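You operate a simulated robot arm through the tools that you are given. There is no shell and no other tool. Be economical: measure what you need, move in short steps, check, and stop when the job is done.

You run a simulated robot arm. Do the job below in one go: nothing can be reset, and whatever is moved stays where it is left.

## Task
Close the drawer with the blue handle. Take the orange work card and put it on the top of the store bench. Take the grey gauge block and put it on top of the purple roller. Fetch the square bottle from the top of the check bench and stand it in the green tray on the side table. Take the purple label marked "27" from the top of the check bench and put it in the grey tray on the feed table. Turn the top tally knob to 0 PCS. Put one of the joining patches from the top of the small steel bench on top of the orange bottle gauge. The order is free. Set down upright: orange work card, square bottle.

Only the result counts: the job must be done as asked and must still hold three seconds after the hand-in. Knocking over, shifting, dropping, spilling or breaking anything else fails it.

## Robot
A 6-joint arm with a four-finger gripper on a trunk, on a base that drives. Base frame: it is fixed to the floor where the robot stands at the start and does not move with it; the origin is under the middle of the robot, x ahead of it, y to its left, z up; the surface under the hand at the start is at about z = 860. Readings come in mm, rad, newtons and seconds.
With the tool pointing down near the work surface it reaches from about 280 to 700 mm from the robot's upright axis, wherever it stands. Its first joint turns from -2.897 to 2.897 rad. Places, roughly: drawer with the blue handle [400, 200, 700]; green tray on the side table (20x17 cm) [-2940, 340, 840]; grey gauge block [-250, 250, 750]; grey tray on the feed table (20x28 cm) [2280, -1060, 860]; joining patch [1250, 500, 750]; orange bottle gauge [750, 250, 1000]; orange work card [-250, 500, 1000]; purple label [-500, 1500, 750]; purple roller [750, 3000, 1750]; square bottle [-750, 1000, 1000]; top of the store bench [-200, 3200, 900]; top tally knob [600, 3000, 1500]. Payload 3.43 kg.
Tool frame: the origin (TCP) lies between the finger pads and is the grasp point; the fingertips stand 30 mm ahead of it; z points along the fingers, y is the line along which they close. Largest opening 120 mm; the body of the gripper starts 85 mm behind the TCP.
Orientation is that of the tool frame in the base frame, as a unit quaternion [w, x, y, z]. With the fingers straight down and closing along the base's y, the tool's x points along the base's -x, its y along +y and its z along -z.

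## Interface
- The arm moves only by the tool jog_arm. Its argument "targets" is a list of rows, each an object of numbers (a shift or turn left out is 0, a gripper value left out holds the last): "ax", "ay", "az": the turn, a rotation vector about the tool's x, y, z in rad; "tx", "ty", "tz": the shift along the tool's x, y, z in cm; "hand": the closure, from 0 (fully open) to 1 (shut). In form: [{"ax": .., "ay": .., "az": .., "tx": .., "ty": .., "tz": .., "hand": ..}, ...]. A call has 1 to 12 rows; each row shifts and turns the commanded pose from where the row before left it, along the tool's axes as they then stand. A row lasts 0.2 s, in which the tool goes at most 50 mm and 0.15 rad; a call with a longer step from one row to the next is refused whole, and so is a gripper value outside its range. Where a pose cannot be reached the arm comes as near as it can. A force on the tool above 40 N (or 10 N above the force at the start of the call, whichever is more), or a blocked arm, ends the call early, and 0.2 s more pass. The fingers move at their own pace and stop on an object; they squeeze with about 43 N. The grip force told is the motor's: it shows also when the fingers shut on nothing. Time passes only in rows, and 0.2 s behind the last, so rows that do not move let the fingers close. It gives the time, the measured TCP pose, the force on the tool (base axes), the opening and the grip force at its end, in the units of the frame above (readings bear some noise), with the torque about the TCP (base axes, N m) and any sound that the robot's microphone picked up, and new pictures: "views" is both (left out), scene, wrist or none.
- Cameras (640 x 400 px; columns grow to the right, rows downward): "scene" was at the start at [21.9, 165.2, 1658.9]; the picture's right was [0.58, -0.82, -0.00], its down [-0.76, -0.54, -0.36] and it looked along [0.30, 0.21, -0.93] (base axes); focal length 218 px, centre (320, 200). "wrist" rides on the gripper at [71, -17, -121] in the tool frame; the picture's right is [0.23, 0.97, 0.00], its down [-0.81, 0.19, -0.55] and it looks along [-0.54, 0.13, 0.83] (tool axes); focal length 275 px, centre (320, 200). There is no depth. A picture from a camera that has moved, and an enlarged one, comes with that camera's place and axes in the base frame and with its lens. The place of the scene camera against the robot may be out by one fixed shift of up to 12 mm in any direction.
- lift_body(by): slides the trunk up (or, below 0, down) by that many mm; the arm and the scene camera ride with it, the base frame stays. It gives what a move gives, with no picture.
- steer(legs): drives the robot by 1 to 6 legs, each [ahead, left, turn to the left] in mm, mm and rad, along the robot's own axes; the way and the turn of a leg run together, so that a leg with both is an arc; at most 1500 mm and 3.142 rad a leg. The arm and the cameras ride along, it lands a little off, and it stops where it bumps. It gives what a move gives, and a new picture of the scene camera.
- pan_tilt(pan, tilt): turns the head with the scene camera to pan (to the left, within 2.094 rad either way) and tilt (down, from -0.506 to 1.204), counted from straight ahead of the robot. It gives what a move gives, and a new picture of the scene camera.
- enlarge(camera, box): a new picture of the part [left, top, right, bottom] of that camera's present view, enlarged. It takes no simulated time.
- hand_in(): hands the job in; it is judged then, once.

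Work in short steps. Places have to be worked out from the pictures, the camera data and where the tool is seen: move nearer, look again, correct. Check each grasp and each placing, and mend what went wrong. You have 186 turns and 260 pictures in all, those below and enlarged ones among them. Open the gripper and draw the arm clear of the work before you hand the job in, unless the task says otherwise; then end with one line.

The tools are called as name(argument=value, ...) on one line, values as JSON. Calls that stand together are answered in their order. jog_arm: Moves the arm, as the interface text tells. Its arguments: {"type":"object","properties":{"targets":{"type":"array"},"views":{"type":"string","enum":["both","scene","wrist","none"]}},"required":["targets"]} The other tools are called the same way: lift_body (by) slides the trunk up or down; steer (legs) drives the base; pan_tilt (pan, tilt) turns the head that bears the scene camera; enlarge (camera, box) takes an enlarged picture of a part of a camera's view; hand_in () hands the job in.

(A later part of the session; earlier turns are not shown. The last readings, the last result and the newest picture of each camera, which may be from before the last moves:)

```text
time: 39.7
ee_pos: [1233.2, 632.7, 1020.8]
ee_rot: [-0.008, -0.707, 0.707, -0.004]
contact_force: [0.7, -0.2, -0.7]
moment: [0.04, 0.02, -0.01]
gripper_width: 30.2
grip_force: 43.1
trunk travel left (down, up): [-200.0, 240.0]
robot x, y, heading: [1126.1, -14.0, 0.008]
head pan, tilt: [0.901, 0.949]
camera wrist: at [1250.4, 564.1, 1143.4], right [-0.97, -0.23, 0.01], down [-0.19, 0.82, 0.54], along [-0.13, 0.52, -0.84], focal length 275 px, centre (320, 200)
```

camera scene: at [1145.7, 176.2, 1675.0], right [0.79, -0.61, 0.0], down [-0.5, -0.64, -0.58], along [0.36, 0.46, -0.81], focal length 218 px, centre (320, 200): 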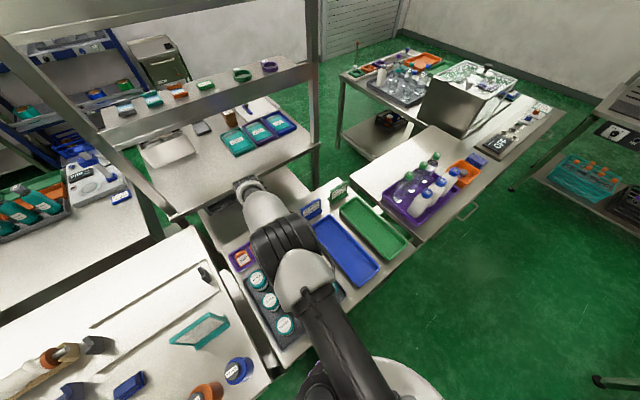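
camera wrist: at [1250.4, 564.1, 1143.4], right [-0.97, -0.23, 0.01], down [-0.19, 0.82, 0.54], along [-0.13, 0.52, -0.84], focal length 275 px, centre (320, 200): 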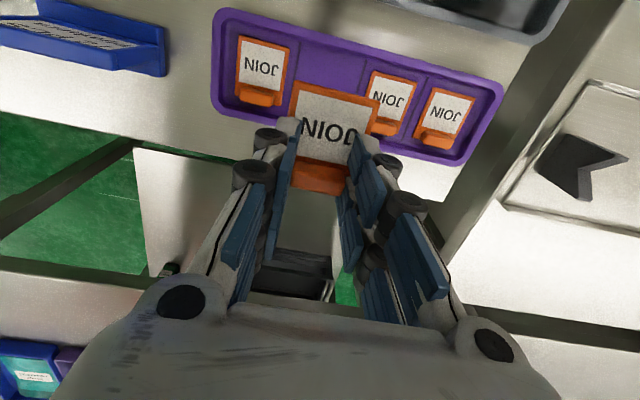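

Patch is held, plate centred ~20 mm toward −y of the TCP. Orange bottle-gauge top triangulates to ≈(864,297,955); I raise and carry over it.

jog_arm(targets=[{"tz": -4}, {"tz": -4}, {"tx": 3.5, "ty": 2.5}, {"tx": 3.5, "ty": 3}, {"tx": 3.5, "ty": 3}, {"tx": 3.5, "ty": 3}, {"tx": 3.5, "ty": 3}, {"tx": 3.5, "ty": 3}, {"tx": 3.0, "ty": 3}, {"tx": 2.6, "ty": 3.5}, {"ty": 4}, {"ty": 4}], views="both")

```text
time: 41.8
ee_pos: [1034.9, 360.0, 1038.4]
ee_rot: [-0.044, -0.699, 0.71, -0.071]
contact_force: [0.0, -0.3, 1.5]
moment: [0.02, 0.01, 0.0]
gripper_width: 30.1
grip_force: 43.2
trunk travel left (down, up): [-200.0, 240.0]
robot x, y, heading: [1128.2, -18.5, 0.005]
head pan, tilt: [0.901, 0.949]
stopped in row 10: the arm was blocked; the commanded pose is now the measured one
camera scene: at [1141.5, 178.6, 1675.0], right [0.83, -0.56, 0.0], down [-0.45, -0.68, -0.58], along [0.32, 0.48, -0.81], focal length 218 px, centre (320, 200)
camera wrist: at [1045.6, 309.2, 1171.5], right [-0.98, -0.22, 0.0], down [-0.2, 0.89, 0.41], along [-0.09, 0.4, -0.91], focal length 275 px, centre (320, 200)
```

scene: 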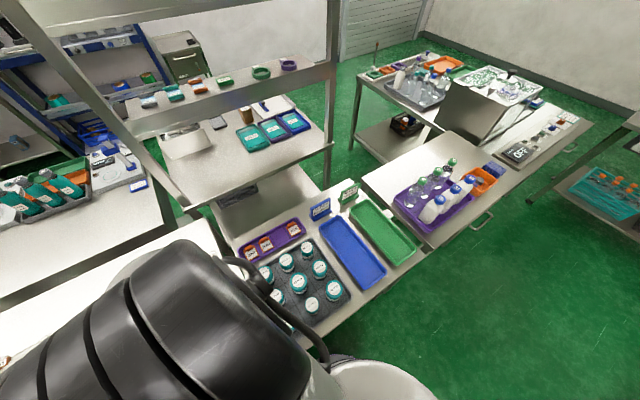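
wrist: 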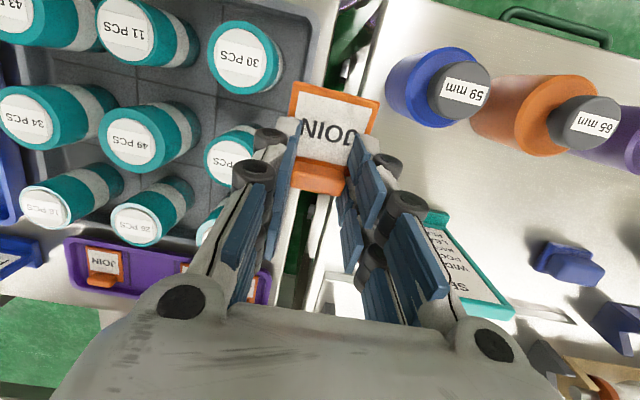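

The arm was blocked against the robot itself (too close in). I back out, restore the upright orientation, and will reposition the base instead.

jog_arm(targets=[{"tx": -3.5, "ty": -3}, {"tx": -3.5, "ty": -3, "tz": -2}, {"tx": -3.5, "ty": -3, "tz": -2, "ax": -0.019, "ay": -0.081, "az": -0.008}, {"tx": -3, "ax": -0.019, "ay": -0.081, "az": -0.008}], views="scene")

```text
refused: row 2 steps farther than a row can; nothing moved
```

Row too long; shortening steps.

jog_arm(targets=[{"tx": -3.5, "ty": -3}, {"tx": -3.5, "ty": -3}, {"tx": -3.5, "ty": -3, "ax": -0.019, "ay": -0.081, "az": -0.008}, {"tx": -3, "tz": -2, "ax": -0.019, "ay": -0.081, "az": -0.008}, {"tz": -3}], views="scene")

```text
time: 43.0
ee_pos: [1125.3, 490.9, 1076.5]
ee_rot: [-0.001, 0.708, -0.706, -0.001]
contact_force: [0.1, -0.3, -0.4]
moment: [0.03, -0.02, 0.01]
gripper_width: 30.3
grip_force: 43.1
trunk travel left (down, up): [-200.0, 240.0]
robot x, y, heading: [1128.4, -15.7, 0.009]
head pan, tilt: [0.901, 0.949]
camera scene: at [1146.1, 173.7, 1675.3], right [0.79, -0.61, 0.0], down [-0.5, -0.64, -0.58], along [0.36, 0.46, -0.81], focal length 218 px, centre (320, 200)
```

scene: 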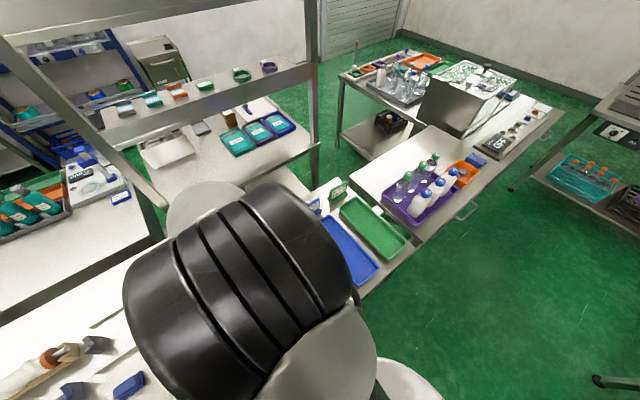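

Now driving back ~630 mm so the bottle gauges lie comfortably in front-left.

steer(legs=[[-628, 0, 0]])

jog_arm(targets=[{"ty": -4, "tx": 1.5}, {"ty": -4, "tx": 1.5}, {"ty": -4, "tx": 1.5}, {"ty": -4, "tx": 1.5}, {"ty": -4, "tx": 1.5}, {"ty": -4, "tx": 1.5}, {"ty": -4, "tx": 1.5}, {"ty": -4, "tx": 1.5}, {"ty": -3, "tx": 1.5}], views="both")

```text
time: 46.6
ee_pos: [475.4, 482.7, 1075.3]
ee_rot: [-0.001, 0.713, -0.701, 0.0]
contact_force: [0.2, -0.4, 0.3]
moment: [-0.01, -0.02, -0.04]
gripper_width: 30.2
grip_force: 42.7
trunk travel left (down, up): [-200.0, 240.0]
robot x, y, heading: [483.7, -20.9, 0.021]
head pan, tilt: [0.901, 0.949]
camera scene: at [500.6, 165.5, 1675.1], right [0.8, -0.6, 0.0], down [-0.49, -0.65, -0.58], along [0.35, 0.46, -0.81], focal length 218 px, centre (320, 200)
```

scene: 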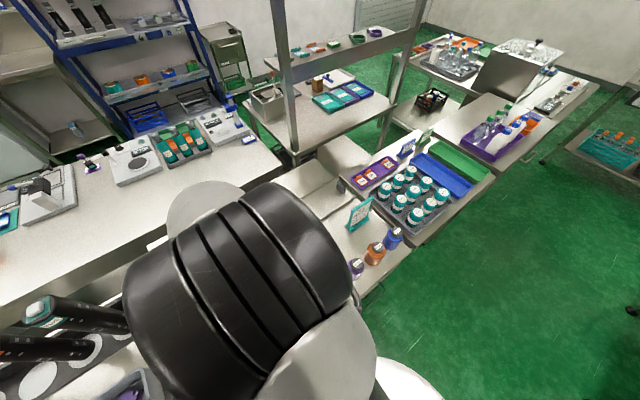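

```text
time: 48.6
ee_pos: [833.2, 352.7, 1078.3]
ee_rot: [-0.001, 0.713, -0.701, -0.001]
contact_force: [0.2, 0.1, 0.1]
moment: [0.01, 0.01, 0.04]
gripper_width: 30.3
grip_force: 43.0
trunk travel left (down, up): [-200.0, 240.0]
robot x, y, heading: [484.3, -23.1, 0.02]
head pan, tilt: [0.901, 0.949]
camera scene: at [501.9, 164.9, 1675.2], right [0.8, -0.6, 0.0], down [-0.49, -0.65, -0.58], along [0.35, 0.46, -0.81], focal length 218 px, centre (320, 200)
camera wrist: at [849.6, 281.6, 1199.0], right [-0.97, -0.25, 0.0], down [-0.21, 0.81, 0.55], along [-0.13, 0.54, -0.83], focal length 275 px, centre (320, 200)
```

scene: 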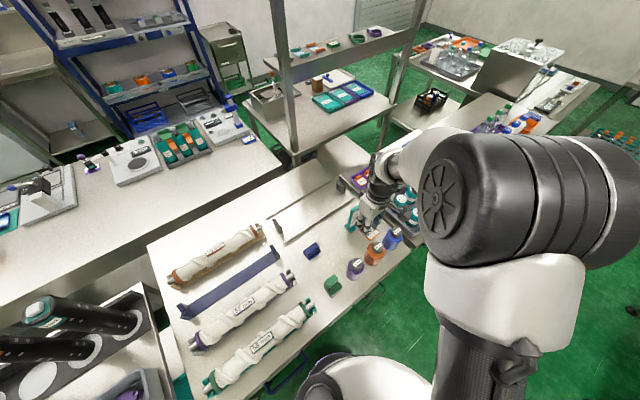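
wrist: 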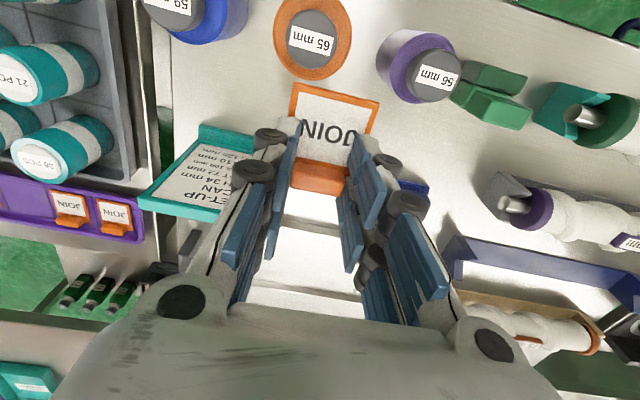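

Wrist view puts the orange gauge's grey cap at (853,300), ~41 mm wide. I centre the plate on it (TCP (854,319)) and lower to z≈1015.

jog_arm(targets=[{"ty": -2.1, "tx": 3.3}, {"tz": 3}, {"tz": 3.3}], views="both")

enlarge(camera="scene", box=[310, 180, 470, 280])

```text
time: 49.4
ee_pos: [851.3, 318.0, 1011.8]
ee_rot: [-0.002, 0.713, -0.701, 0.0]
contact_force: [0.3, 0.0, -0.7]
moment: [0.03, 0.0, 0.01]
gripper_width: 30.1
grip_force: 42.9
trunk travel left (down, up): [-200.0, 240.0]
robot x, y, heading: [484.8, -24.0, 0.02]
head pan, tilt: [0.901, 0.949]
camera scene: at [502.0, 165.1, 1675.1], right [0.8, -0.6, 0.0], down [-0.49, -0.65, -0.58], along [0.35, 0.46, -0.81], focal length 218 px, centre (320, 200)
camera wrist: at [868.4, 248.2, 1134.1], right [-0.97, -0.25, 0.0], down [-0.21, 0.81, 0.55], along [-0.13, 0.54, -0.83], focal length 275 px, centre (320, 200)
```

scene: 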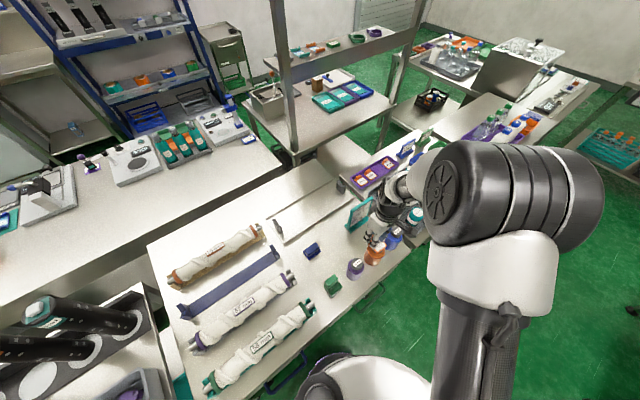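
wrist: 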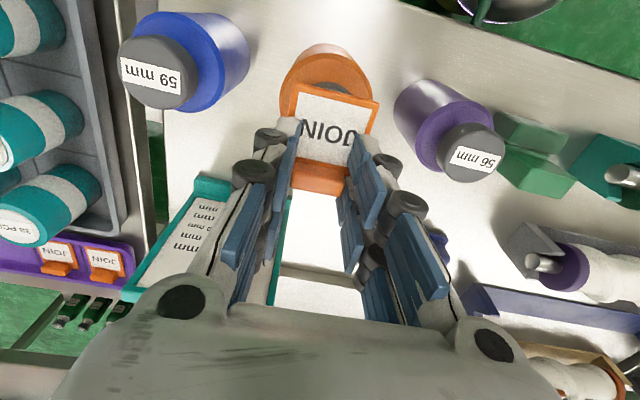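

```text
4.00 times, centred on (390, 230) of scene
camera zoom: at [502.0, 165.1, 1675.1], right [0.8, -0.6, 0.0], down [-0.49, -0.65, -0.58], along [0.35, 0.46, -0.81], focal length 871 px, centre (40, 80)
```

zoom: 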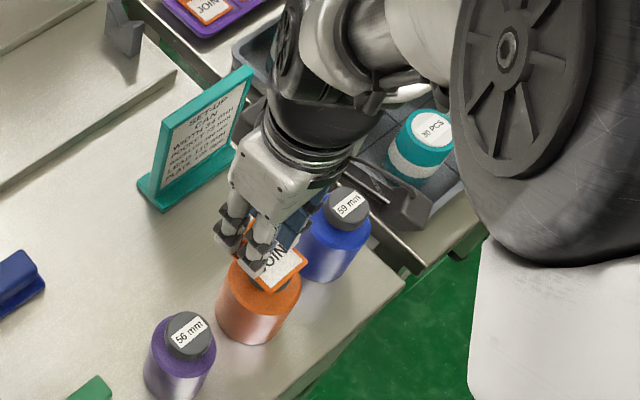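

Alignment looks good with the plate above the cap. I lower gently, watching the force.

jog_arm(targets=[{"tz": 0.6}, {"tz": 0.4}, {"tz": 0.4}, {"tz": 0.3}], views="wrist")

enlarge(camera="scene", box=[340, 220, 420, 270])

```text
time: 50.2
ee_pos: [850.5, 320.3, 1004.4]
ee_rot: [-0.005, 0.713, -0.701, 0.0]
contact_force: [-3.2, -5.5, 20.5]
moment: [-0.69, 0.21, -0.08]
gripper_width: 30.4
grip_force: 42.7
trunk travel left (down, up): [-200.0, 240.0]
robot x, y, heading: [484.7, -21.0, 0.028]
head pan, tilt: [0.901, 0.949]
stopped in row 3: the force on the tool passed its limit at 45 N (the readings are from after the stop); the commanded pose is now the measured one
camera wrist: at [867.6, 249.3, 1126.9], right [-0.97, -0.25, -0.01], down [-0.21, 0.8, 0.56], along [-0.13, 0.54, -0.83], focal length 275 px, centre (320, 200)
```

wrist: 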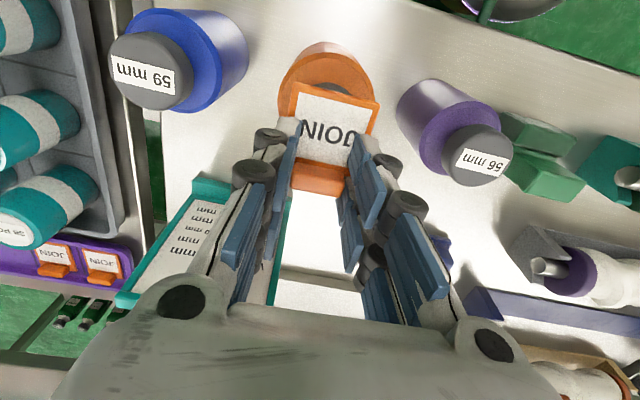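

```text
8.00 times, centred on (380, 245) of scene
camera zoom: at [499.4, 163.9, 1675.4], right [0.8, -0.6, 0.0], down [-0.49, -0.65, -0.58], along [0.35, 0.46, -0.81], focal length 1742 px, centre (-160, -160)
```

zoom: 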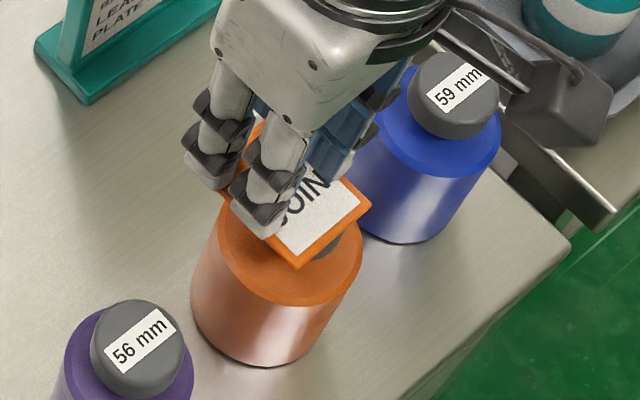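

Contact at TCP z≈1005; torque puts the support centre ~5 mm −y and a bit −x of plate centre. I lift 3 mm, shift 5 mm toward −y, set back down lightly.

jog_arm(targets=[{"tz": -0.4}, {"tx": 0.5}, {"tz": 0.3}, {"tz": 0.1}], views="none")

```text
time: 51.2
ee_pos: [852.4, 318.2, 1005.9]
ee_rot: [-0.006, 0.713, -0.702, 0.002]
contact_force: [-0.5, -4.5, 18.4]
moment: [-0.46, -0.02, 0.01]
gripper_width: 30.4
grip_force: 42.9
trunk travel left (down, up): [-200.0, 240.0]
robot x, y, heading: [484.5, -28.0, 0.023]
head pan, tilt: [0.901, 0.949]
```

Support is now right under the plate (~17 mm from TCP). I release by opening slightly.

jog_arm(targets=[{"hand": 0.6}, {"hand": 0.6}, {"hand": 0.6}], views="wrist")

enlarge(camera="scene", box=[340, 220, 420, 270])

```text
time: 52.0
ee_pos: [851.7, 317.8, 1003.8]
ee_rot: [-0.004, 0.713, -0.701, 0.001]
contact_force: [-0.2, -0.2, 9.9]
moment: [-0.02, -0.01, 0.02]
gripper_width: 49.4
grip_force: 1.2
trunk travel left (down, up): [-200.0, 240.0]
robot x, y, heading: [486.5, -22.2, 0.02]
head pan, tilt: [0.901, 0.949]
camera wrist: at [868.0, 245.9, 1125.0], right [-0.97, -0.25, -0.01], down [-0.21, 0.8, 0.56], along [-0.13, 0.54, -0.83], focal length 275 px, centre (320, 200)
```

wrist: 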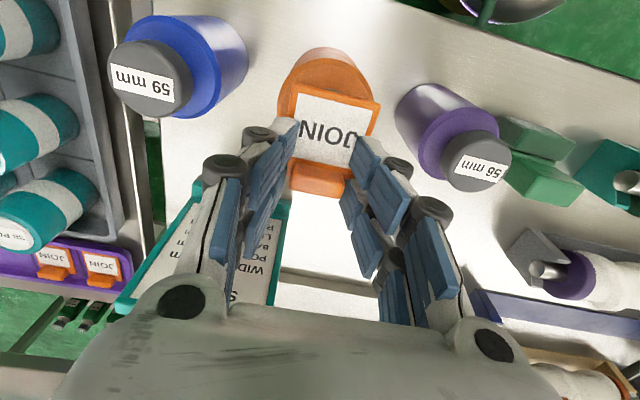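

```text
8.00 times, centred on (380, 245) of scene
camera zoom: at [500.7, 164.9, 1675.2], right [0.8, -0.6, 0.0], down [-0.49, -0.65, -0.58], along [0.35, 0.46, -0.81], focal length 1742 px, centre (-160, -160)
```

zoom: 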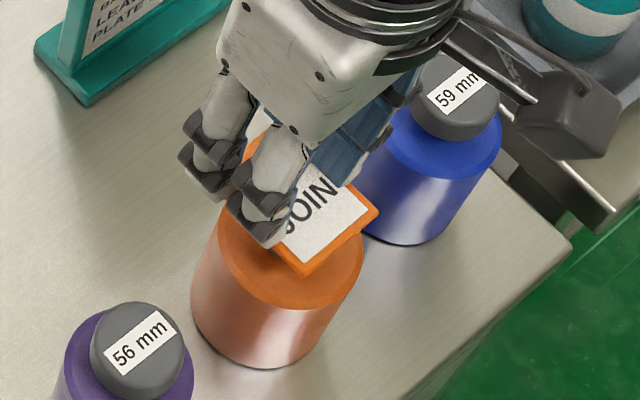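

Patch rests on the cap. I raise the open fingers straight up.

jog_arm(targets=[{"tz": -0.4}, {"tz": -1}, {"tz": -2}, {"tz": -4}, {"tz": -4}], views="wrist")

enlarge(camera="scene", box=[330, 210, 430, 280])

```text
time: 53.2
ee_pos: [850.3, 315.4, 1120.9]
ee_rot: [-0.003, 0.713, -0.701, 0.0]
contact_force: [-0.4, 0.3, 1.2]
moment: [0.01, -0.04, 0.01]
gripper_width: 48.0
grip_force: 0.1
trunk travel left (down, up): [-200.0, 240.0]
robot x, y, heading: [483.3, -23.0, 0.02]
head pan, tilt: [0.901, 0.949]
camera wrist: at [866.6, 243.7, 1243.0], right [-0.97, -0.25, -0.01], down [-0.21, 0.8, 0.56], along [-0.13, 0.54, -0.83], focal length 275 px, centre (320, 200)
```

wrist: 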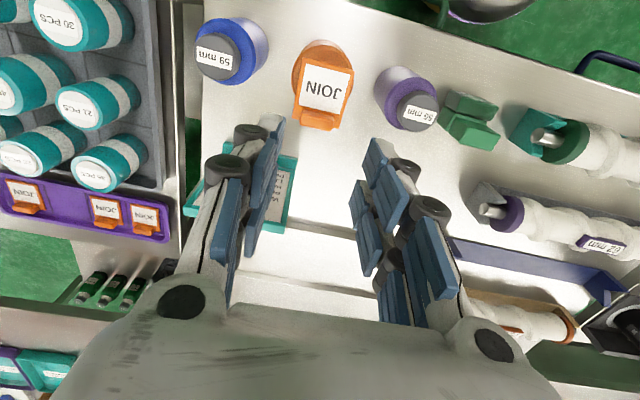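

```text
5.71 times, centred on (380, 245) of scene
camera zoom: at [500.5, 164.9, 1675.2], right [0.8, -0.6, 0.0], down [-0.49, -0.65, -0.58], along [0.35, 0.46, -0.81], focal length 1245 px, centre (-23, -57)
```

zoom: 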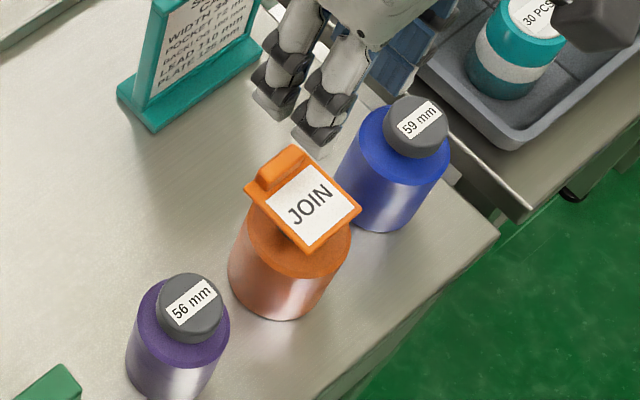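

Patch is placed flat and stable. Next is the orange work card on the left bench near (-208,441); I drive back so it is ahead-left of the robot.

steer(legs=[[-920, 10, -0.02]])

pan_tilt(pan=1.0, tilt=1.0)

enlarge(camera="scene", box=[200, 150, 440, 300])

```text
time: 58.0
ee_pos: [-68.0, 308.8, 1120.6]
ee_rot: [0.005, -0.704, 0.71, 0.0]
contact_force: [0.2, 0.3, 0.4]
moment: [0.01, 0.01, 0.01]
gripper_width: 47.6
grip_force: 0.1
trunk travel left (down, up): [-200.0, 240.0]
robot x, y, heading: [-444.3, -19.9, -0.001]
head pan, tilt: [0.901, 0.949]
camera scene: at [-421.3, 166.7, 1675.1], right [0.78, -0.62, 0.0], down [-0.51, -0.64, -0.58], along [0.36, 0.45, -0.81], focal length 218 px, centre (320, 200)
```

scene: 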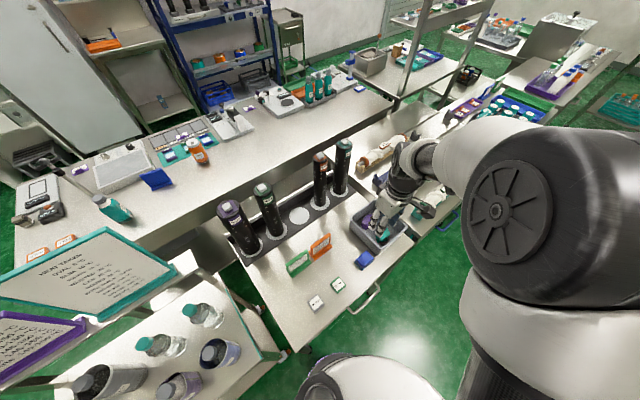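

```text
time: 58.7
ee_pos: [-66.6, 306.3, 1119.7]
ee_rot: [0.004, -0.704, 0.71, -0.001]
contact_force: [-0.8, -0.1, 0.0]
moment: [-0.02, 0.01, 0.01]
gripper_width: 47.9
grip_force: 0.0
trunk travel left (down, up): [-200.0, 240.0]
robot x, y, heading: [-442.0, -23.6, -0.005]
head pan, tilt: [1.0, 1.0]
camera scene: at [-428.2, 168.3, 1671.5], right [0.84, -0.54, 0.0], down [-0.46, -0.71, -0.54], along [0.29, 0.45, -0.84], focal length 218 px, centre (320, 200)
```

scene: 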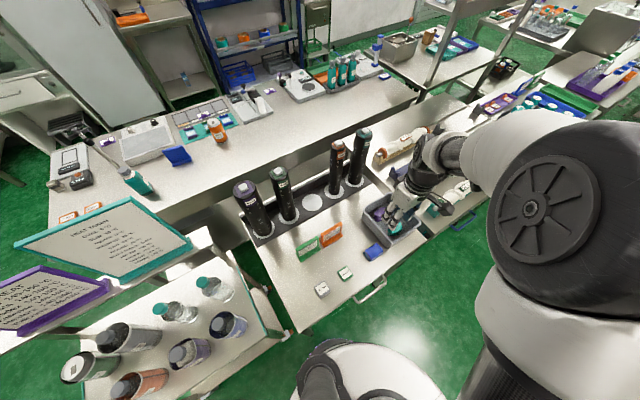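

```text
2.67 times, centred on (320, 225) of scene
camera zoom: at [-428.2, 168.3, 1671.5], right [0.84, -0.54, 0.0], down [-0.46, -0.71, -0.54], along [0.29, 0.45, -0.84], focal length 581 px, centre (320, 133)
```

zoom: 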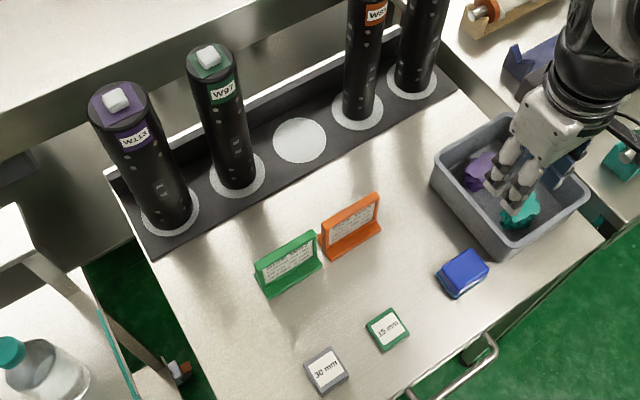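

The orange card stands near (-212,412), long side roughly along x, with the green card 10 mm to its left. I turn the hand to close along y and go above it to look.

jog_arm(targets=[{"az": 0.143}, {"az": 0.143}, {"az": 0.143}, {"az": 0.143}, {"az": 0.143}, {"az": 0.143}, {"az": 0.143}, {"az": 0.143}, {"az": 0.143}, {"az": 0.143}, {"az": 0.141}], views="none")

jog_arm(targets=[{"tx": 3, "ty": 2.1, "hand": 0.3}, {"tx": 3, "ty": 2.1}, {"tx": 3, "ty": 2.1}, {"tx": 3, "ty": 2.1}, {"tx": 2.6, "ty": 2.1}], views="wrist")

```text
time: 61.1
ee_pos: [-67.7, 307.8, 1120.6]
ee_rot: [0.003, 0.005, 1.0, 0.003]
contact_force: [-1.8, -0.2, 0.6]
moment: [-0.01, 0.02, 0.01]
gripper_width: 48.1
grip_force: 0.0
trunk travel left (down, up): [-200.0, 240.0]
robot x, y, heading: [-442.3, -22.7, -0.003]
head pan, tilt: [1.0, 1.0]
```

```text
time: 62.3
ee_pos: [-212.5, 414.0, 1119.5]
ee_rot: [0.003, 0.004, 1.0, 0.002]
contact_force: [-0.2, 0.5, -0.5]
moment: [-0.04, 0.0, 0.0]
gripper_width: 84.1
grip_force: 0.1
trunk travel left (down, up): [-200.0, 240.0]
robot x, y, heading: [-444.9, -25.1, 0.0]
head pan, tilt: [1.0, 1.0]
camera wrist: at [-285.4, 398.5, 1240.4], right [-0.22, 0.97, 0.0], down [0.81, 0.18, 0.56], along [0.54, 0.13, -0.83], focal length 275 px, centre (320, 200)
```

wrist: 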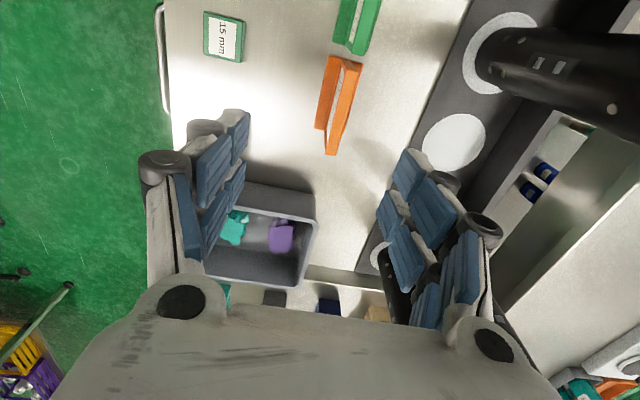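

Zooming the wrist view on the card to read its shape and yaw.

enlarge(camera="wrist", box=[260, 0, 420, 170])

enlarge(camera="scene", box=[280, 200, 380, 270])

```text
2.35 times, centred on (340, 85) of wrist
camera zoom: at [-285.4, 398.5, 1240.4], right [-0.22, 0.97, 0.0], down [0.81, 0.18, 0.56], along [0.54, 0.13, -0.83], focal length 648 px, centre (273, 471)
```

zoom: 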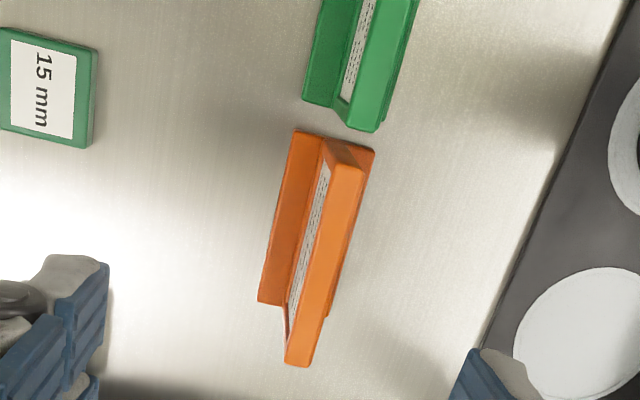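

```text
5.71 times, centred on (330, 235) of scene
camera zoom: at [-429.3, 169.2, 1671.4], right [0.84, -0.54, 0.0], down [-0.46, -0.71, -0.54], along [0.29, 0.45, -0.84], focal length 1245 px, centre (263, 0)
```

zoom: 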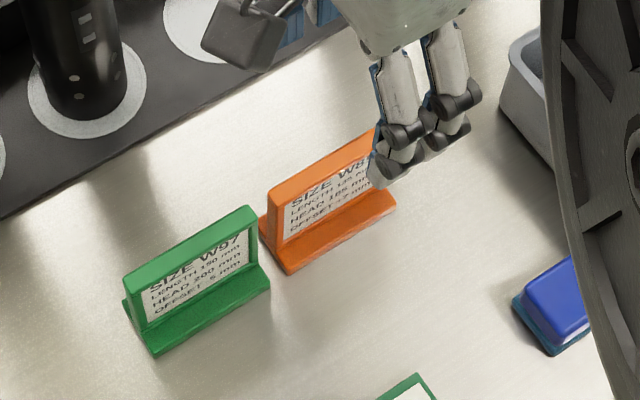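

The card's upright plate is along x at about y≈442, centre x≈-203, top ≈935–950. I centre over it and lower to tips ~z 975 for a check.

jog_arm(targets=[{"tx": -0.9, "ty": 2.8}, {"tz": 4}, {"tz": 4}, {"tz": 3.5}], views="wrist")

enlarge(camera="scene", box=[280, 200, 380, 270])

```text
time: 63.3
ee_pos: [-201.7, 445.0, 1005.3]
ee_rot: [0.002, 0.005, 1.0, 0.002]
contact_force: [-0.1, -0.5, -0.2]
moment: [0.04, 0.02, 0.03]
gripper_width: 84.3
grip_force: 0.1
trunk travel left (down, up): [-200.0, 240.0]
robot x, y, heading: [-442.2, -24.8, -0.004]
head pan, tilt: [1.0, 1.0]
camera wrist: at [-275.2, 429.6, 1126.1], right [-0.22, 0.97, 0.0], down [0.81, 0.18, 0.56], along [0.54, 0.13, -0.83], focal length 275 px, centre (320, 200)
```

wrist: 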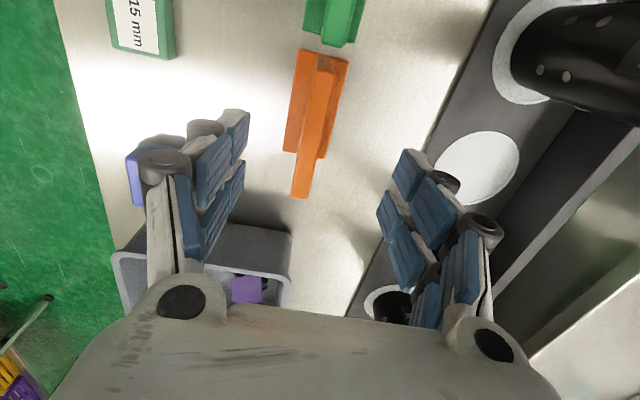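

```text
5.71 times, centred on (330, 235) of scene
camera zoom: at [-428.0, 168.8, 1671.4], right [0.84, -0.54, 0.0], down [-0.46, -0.71, -0.54], along [0.29, 0.45, -0.84], focal length 1245 px, centre (263, 0)
```

zoom: 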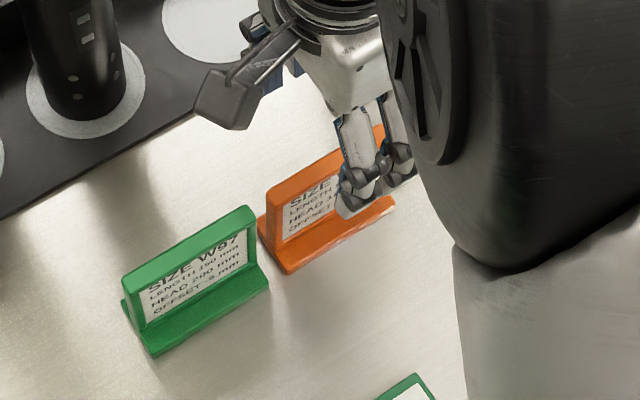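

Aligned within a few mm. I lower to z≈930 and close.

jog_arm(targets=[{"tx": 0.4, "ty": -0.3, "tz": 2.5}, {"tz": 2.5}, {"tz": 2.5}, {"hand": 1}, {"hand": 1}, {"hand": 1}, {"hand": 1}, {"hand": 1}, {"hand": 1}], views="wrist")

```text
time: 65.3
ee_pos: [-206.7, 440.0, 930.6]
ee_rot: [0.002, 0.004, 1.0, 0.003]
contact_force: [0.0, 0.3, -0.1]
moment: [0.02, -0.01, -0.01]
gripper_width: 13.4
grip_force: 36.2
trunk travel left (down, up): [-200.0, 240.0]
robot x, y, heading: [-444.3, -22.1, -0.002]
head pan, tilt: [1.0, 1.0]
camera wrist: at [-279.7, 423.5, 1051.9], right [-0.22, 0.97, 0.0], down [0.81, 0.18, 0.56], along [0.54, 0.13, -0.83], focal length 275 px, centre (320, 200)
```

wrist: 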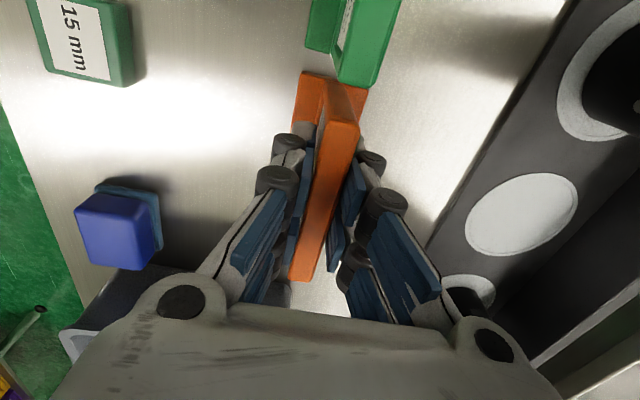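

Gripped (13 mm plate). I lift it straight up.

jog_arm(targets=[{"tz": -0.5}, {"tz": -2}, {"tz": -4.5}, {"tz": -4.5}, {"tz": -4.5}, {"tz": -4.5}], views="wrist")

pan_tilt(pan=2.09, tilt=0.5)

```text
time: 66.7
ee_pos: [-207.1, 441.9, 1136.2]
ee_rot: [0.003, 0.004, 1.0, 0.001]
contact_force: [-1.1, -0.9, -0.9]
moment: [-0.01, -0.02, 0.01]
gripper_width: 13.2
grip_force: 42.9
trunk travel left (down, up): [-200.0, 240.0]
robot x, y, heading: [-441.2, -22.9, -0.006]
head pan, tilt: [1.0, 1.0]
camera wrist: at [-280.0, 425.2, 1258.8], right [-0.22, 0.97, 0.0], down [0.81, 0.18, 0.56], along [0.54, 0.13, -0.83], focal length 275 px, centre (320, 200)
```

wrist: 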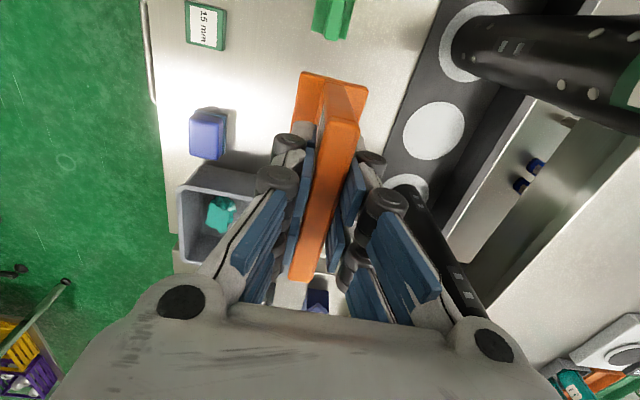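

```text
time: 68.0
ee_pos: [-206.6, 442.5, 1136.5]
ee_rot: [0.003, 0.004, 1.0, 0.002]
contact_force: [-0.1, 0.6, -0.9]
moment: [0.01, -0.01, 0.0]
gripper_width: 13.5
grip_force: 42.4
trunk travel left (down, up): [-200.0, 240.0]
robot x, y, heading: [-439.4, -28.7, -0.005]
head pan, tilt: [2.089, 0.499]
camera scene: at [-510.9, 189.3, 1712.6], right [0.87, 0.49, 0.0], down [0.24, -0.42, -0.88], along [-0.43, 0.76, -0.48], focal length 218 px, centre (320, 200)
```

scene: 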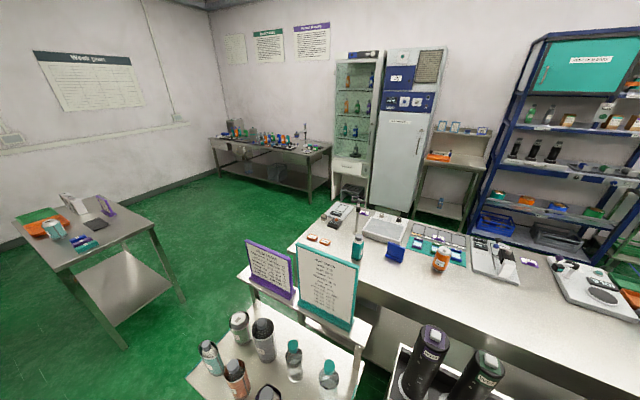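

Card held. I swing the arm in front of the robot for driving, then drive back west past the bottle table, turn north and head up the west corridor.

jog_arm(targets=[{"tx": -1.67, "ty": -4.4}, {"tx": -1.67, "ty": -4.4}, {"tx": -1.67, "ty": -4.4}, {"tx": -1.67, "ty": -4.4}, {"tx": -1.67, "ty": -4.4}, {"tx": -1.67, "ty": -4.4}, {"tx": -1.67, "ty": -4.4}, {"tx": -1.67, "ty": -4.4}, {"tx": -1.67, "ty": -4.4}, {"tx": -1.67, "ty": -4.4}], views="none")

steer(legs=[[-1200, 0, 0], [0, 0, 1.571]])

pan_tilt(pan=-0.3, tilt=0.5)

```text
time: 70.2
ee_pos: [-44.1, -3.6, 1134.1]
ee_rot: [0.003, 0.005, 1.0, 0.003]
contact_force: [0.2, 0.2, -1.1]
moment: [0.03, 0.02, 0.01]
gripper_width: 13.2
grip_force: 42.7
trunk travel left (down, up): [-200.0, 240.0]
robot x, y, heading: [-443.1, -23.6, -0.007]
head pan, tilt: [2.089, 0.499]
```

```text
time: 80.2
ee_pos: [-1670.9, 378.5, 1135.8]
ee_rot: [0.0, -0.698, 0.716, 0.004]
contact_force: [0.8, 0.7, -0.5]
moment: [-0.01, -0.02, 0.01]
gripper_width: 13.4
grip_force: 42.8
trunk travel left (down, up): [-200.0, 240.0]
robot x, y, heading: [-1656.4, -20.6, 1.553]
head pan, tilt: [2.089, 0.499]
camera scene: at [-1879.6, -87.0, 1712.6], right [-0.48, 0.88, 0.0], down [0.42, 0.23, -0.88], along [-0.77, -0.42, -0.48], focal length 218 px, centre (320, 200)
```

scene: 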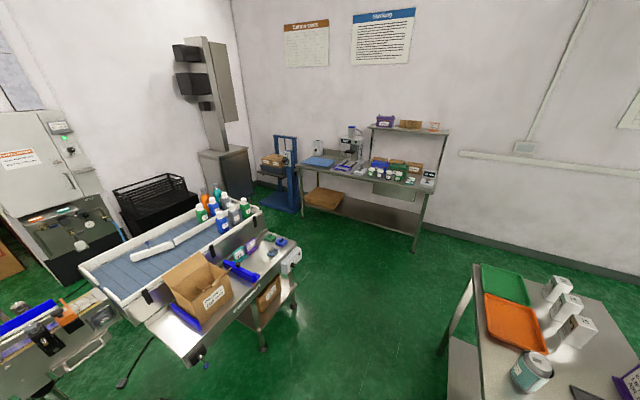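

```text
time: 82.3
ee_pos: [-1670.1, 378.9, 1133.9]
ee_rot: [0.0, -0.698, 0.716, 0.004]
contact_force: [-0.5, 0.1, -0.3]
moment: [0.02, -0.01, -0.01]
gripper_width: 13.3
grip_force: 43.0
trunk travel left (down, up): [-200.0, 240.0]
robot x, y, heading: [-1657.2, -18.5, 1.553]
head pan, tilt: [-0.3, 0.499]
camera scene: at [-1771.1, 42.9, 1712.6], right [0.95, -0.31, 0.0], down [-0.15, -0.45, -0.88], along [0.28, 0.83, -0.48], focal length 218 px, centre (320, 200)
```

scene: 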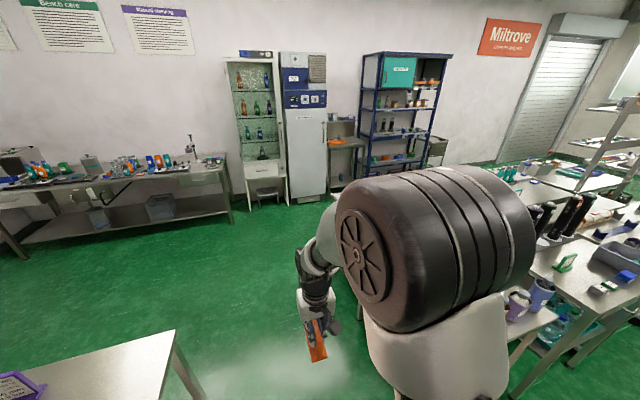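

Path north is clear. I drive up to y≈2130, turn east, and go to x≈-250.

steer(legs=[[1450, 0, 0.018], [700, 0, 0], [0, 0, -1.571], [1380, 0, 0]])

pan_tilt(pan=1.3, tilt=0.45)

```text
time: 103.2
ee_pos: [97.0, 2239.2, 1135.0]
ee_rot: [0.003, -0.012, 1.0, 0.003]
contact_force: [-0.3, -0.8, -0.6]
moment: [0.0, 0.03, 0.0]
gripper_width: 13.3
grip_force: 43.0
trunk travel left (down, up): [-200.0, 240.0]
robot x, y, heading: [-299.5, 2205.8, 0.03]
head pan, tilt: [-0.3, 0.499]
camera scene: at [-239.6, 2313.2, 1712.6], right [-0.27, -0.96, 0.0], down [-0.46, 0.13, -0.88], along [0.85, -0.23, -0.48], focal length 218 px, centre (320, 200)
```

scene: 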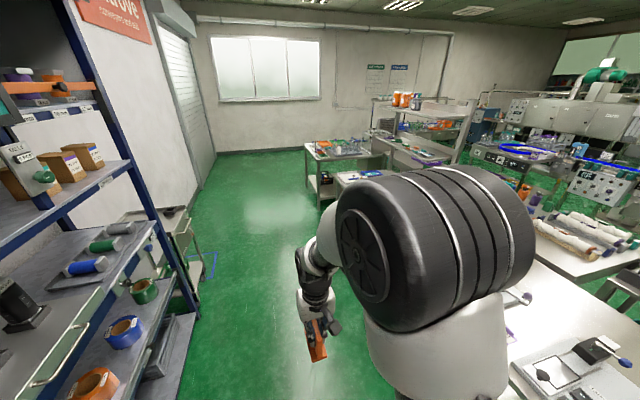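

```text
time: 104.9
ee_pos: [96.9, 2240.5, 1134.6]
ee_rot: [0.003, -0.013, 1.0, 0.002]
contact_force: [-0.4, -0.3, -0.7]
moment: [-0.01, 0.01, -0.02]
gripper_width: 13.2
grip_force: 42.9
trunk travel left (down, up): [-200.0, 240.0]
robot x, y, heading: [-296.3, 2208.0, 0.027]
head pan, tilt: [1.3, 0.45]
camera scene: at [-305.7, 2426.7, 1717.1], right [0.97, -0.24, 0.0], down [-0.1, -0.42, -0.9], along [0.21, 0.87, -0.44], focal length 218 px, centre (320, 200)
```

scene: 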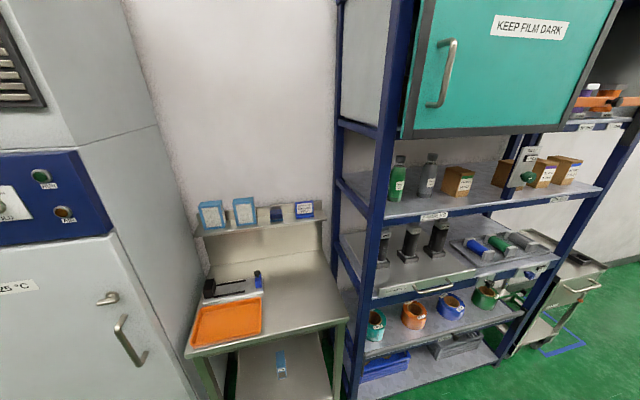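

The store bench (orange tray at its left) has free space around (-220,3090). I turn to face it and approach.

steer(legs=[[0, 0, 1.544], [380, -90, 0]])

pan_tilt(pan=0.0, tilt=0.9)

jog_arm(targets=[{"tx": 0}], views="wrist")

```text
time: 111.1
ee_pos: [-249.0, 2986.3, 1133.3]
ee_rot: [0.001, 0.714, -0.7, -0.004]
contact_force: [-0.2, 1.7, -1.2]
moment: [-0.02, -0.01, 0.0]
gripper_width: 13.6
grip_force: 42.6
trunk travel left (down, up): [-200.0, 240.0]
robot x, y, heading: [-218.7, 2586.7, 1.595]
head pan, tilt: [1.3, 0.45]
camera scene: at [-450.0, 2582.3, 1717.1], right [0.24, 0.97, 0.0], down [0.42, -0.11, -0.9], along [-0.87, 0.22, -0.44], focal length 218 px, centre (320, 200)
```

scene: 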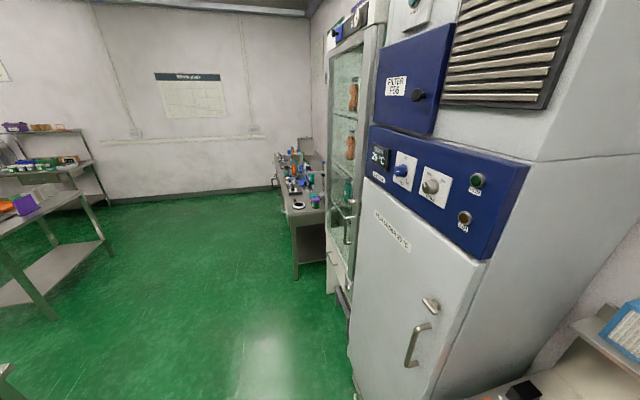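

```text
time: 112.6
ee_pos: [-249.6, 2986.0, 1134.2]
ee_rot: [0.0, 0.714, -0.7, -0.003]
contact_force: [-0.2, 0.5, -0.8]
moment: [0.0, 0.01, -0.03]
gripper_width: 13.1
grip_force: 43.3
trunk travel left (down, up): [-200.0, 240.0]
robot x, y, heading: [-220.0, 2586.0, 1.587]
head pan, tilt: [0.0, 0.901]
camera scene: at [-362.9, 2634.3, 1678.8], right [1.0, 0.02, 0.0], down [0.02, -0.78, -0.62], along [-0.01, 0.62, -0.78], focal length 218 px, centre (320, 200)
```

scene: 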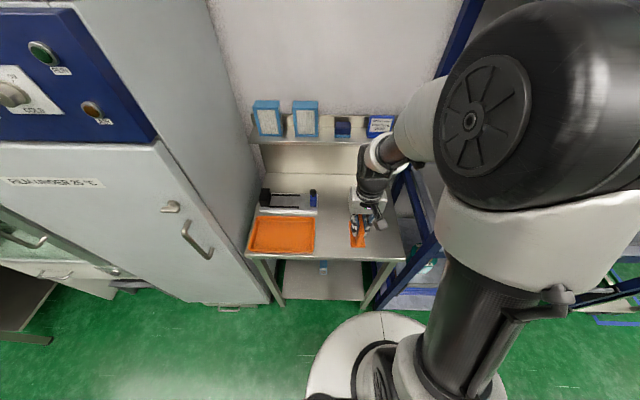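

```text
time: 113.0
ee_pos: [-250.3, 2986.6, 1134.9]
ee_rot: [0.001, 0.714, -0.7, -0.003]
contact_force: [-0.1, -0.6, -0.6]
moment: [0.0, 0.01, -0.01]
gripper_width: 13.3
grip_force: 43.1
trunk travel left (down, up): [-200.0, 240.0]
robot x, y, heading: [-214.1, 2586.1, 1.595]
head pan, tilt: [0.0, 0.901]
camera wrist: at [-231.8, 2915.2, 1255.9], right [-0.97, -0.25, 0.0], down [-0.2, 0.8, 0.56], along [-0.14, 0.54, -0.83], focal length 275 px, centre (320, 200)
```

wrist: 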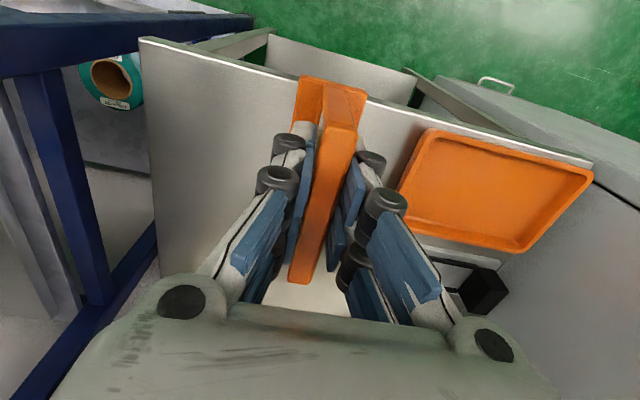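

Bench front edge is y≈2987, free x from -390 to -50. I move the card to (-225,3090) and lower to just above.

jog_arm(targets=[{"tx": -3.5, "ty": -1.2}, {"tx": -3.5, "ty": -1.2}, {"tx": -3.2}, {"tz": 4}, {"tz": 4}, {"tz": 3}], views="both")

enlarge(camera="scene", box=[240, 150, 440, 275])

```text
time: 114.4
ee_pos: [-226.7, 3090.9, 1025.2]
ee_rot: [0.0, 0.714, -0.7, -0.005]
contact_force: [-0.7, 0.9, -0.1]
moment: [0.0, 0.01, 0.04]
gripper_width: 13.3
grip_force: 42.8
trunk travel left (down, up): [-200.0, 240.0]
robot x, y, heading: [-219.3, 2587.1, 1.595]
head pan, tilt: [0.0, 0.901]
camera scene: at [-362.9, 2634.8, 1678.7], right [1.0, 0.02, 0.0], down [0.02, -0.78, -0.62], along [-0.01, 0.62, -0.78], focal length 218 px, centre (320, 200)
camera wrist: at [-209.2, 3019.7, 1146.5], right [-0.97, -0.25, 0.0], down [-0.2, 0.8, 0.56], along [-0.14, 0.54, -0.83], focal length 275 px, centre (320, 200)
```

scene: 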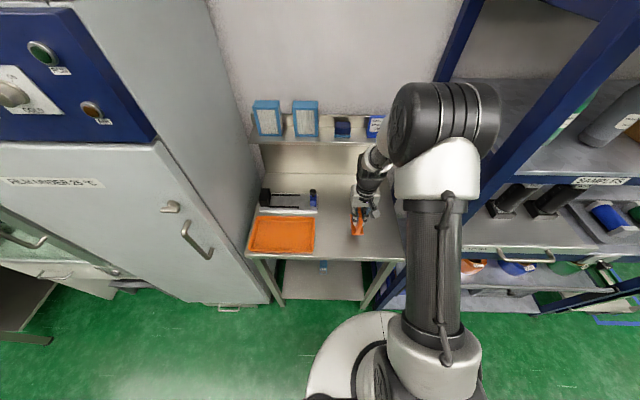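
wrist: 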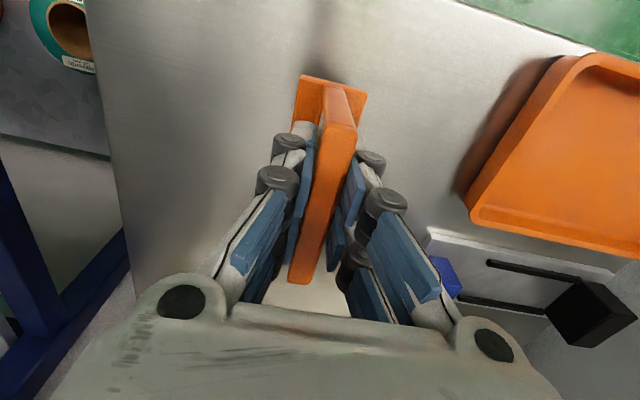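

```text
3.20 times, centred on (340, 212) of scene
camera zoom: at [-362.9, 2634.8, 1678.7], right [1.0, 0.02, 0.0], down [0.02, -0.78, -0.62], along [-0.01, 0.62, -0.78], focal length 697 px, centre (256, 160)
```

zoom: 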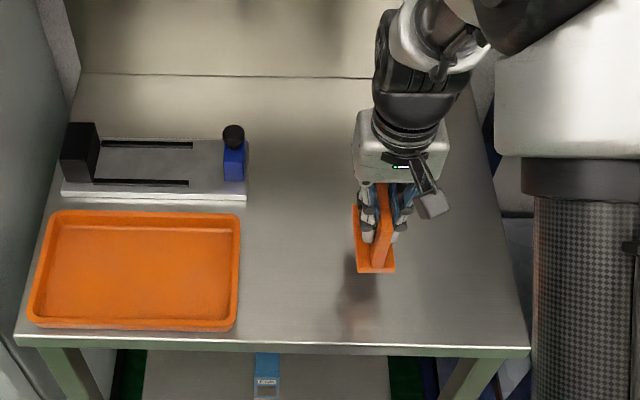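

Position is good; I lower in small steps until the base touches.

jog_arm(targets=[{"tz": 1}, {"tz": 1}, {"tz": 0.6}, {"tz": 0.5}, {"tz": 0.4}, {"tz": 0.4}, {"tz": 0.4}, {"tz": 0.4}, {"tz": 0.4}, {"tz": 0.4}, {"tz": 0.4}, {"tz": 0.4}], views="none")

```text
time: 117.0
ee_pos: [-228.4, 3091.0, 968.5]
ee_rot: [-0.003, 0.714, -0.7, -0.008]
contact_force: [-0.4, -3.9, 21.1]
moment: [-0.29, -0.03, -0.01]
gripper_width: 13.6
grip_force: 42.9
trunk travel left (down, up): [-200.0, 240.0]
robot x, y, heading: [-216.8, 2588.0, 1.595]
head pan, tilt: [0.0, 0.901]
stopped in row 12: the force on the tool passed its limit at 40 N (the readings are from after the stop); the commanded pose is now the measured one
```

Touch-down at z≈968. I open the fingers and check before withdrawing.

jog_arm(targets=[{"hand": 0.6}, {"hand": 0.6}, {"hand": 0.6}], views="none")

jog_arm(targets=[{"tz": -1}, {"tz": -3}, {"tz": -4.5}, {"tz": -4.5}, {"tz": -4.5}], views="wrist")

enlarge(camera="scene", box=[240, 150, 440, 275])

```text
time: 117.8
ee_pos: [-228.2, 3092.5, 966.9]
ee_rot: [-0.002, 0.714, -0.701, -0.006]
contact_force: [-0.1, -0.3, 0.4]
moment: [0.0, 0.04, -0.02]
gripper_width: 48.1
grip_force: 0.1
trunk travel left (down, up): [-200.0, 240.0]
robot x, y, heading: [-216.4, 2588.0, 1.596]
head pan, tilt: [0.0, 0.901]
```

```text
time: 119.0
ee_pos: [-227.7, 3089.0, 1138.9]
ee_rot: [-0.002, 0.714, -0.7, -0.006]
contact_force: [-0.2, 0.5, -0.4]
moment: [0.04, 0.02, 0.0]
gripper_width: 48.2
grip_force: 0.0
trunk travel left (down, up): [-200.0, 240.0]
robot x, y, heading: [-218.9, 2586.3, 1.592]
head pan, tilt: [0.0, 0.901]
camera wrist: at [-210.1, 3016.2, 1259.5], right [-0.97, -0.25, 0.0], down [-0.2, 0.8, 0.56], along [-0.14, 0.55, -0.83], focal length 275 px, centre (320, 200)
```

wrist: 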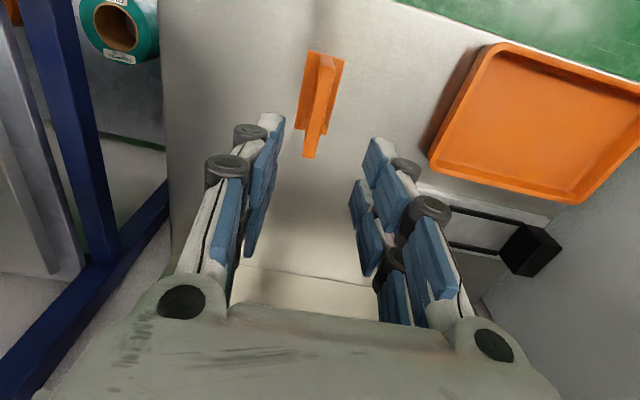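

```text
3.20 times, centred on (340, 212) of scene
camera zoom: at [-362.8, 2633.1, 1678.8], right [1.0, 0.02, 0.0], down [0.02, -0.78, -0.62], along [-0.01, 0.62, -0.78], focal length 697 px, centre (256, 160)
```

zoom: 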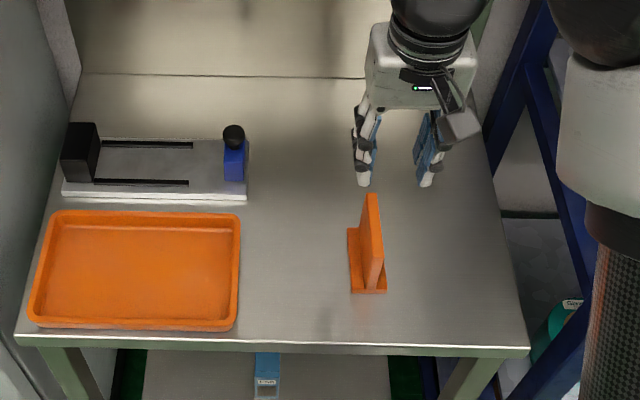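

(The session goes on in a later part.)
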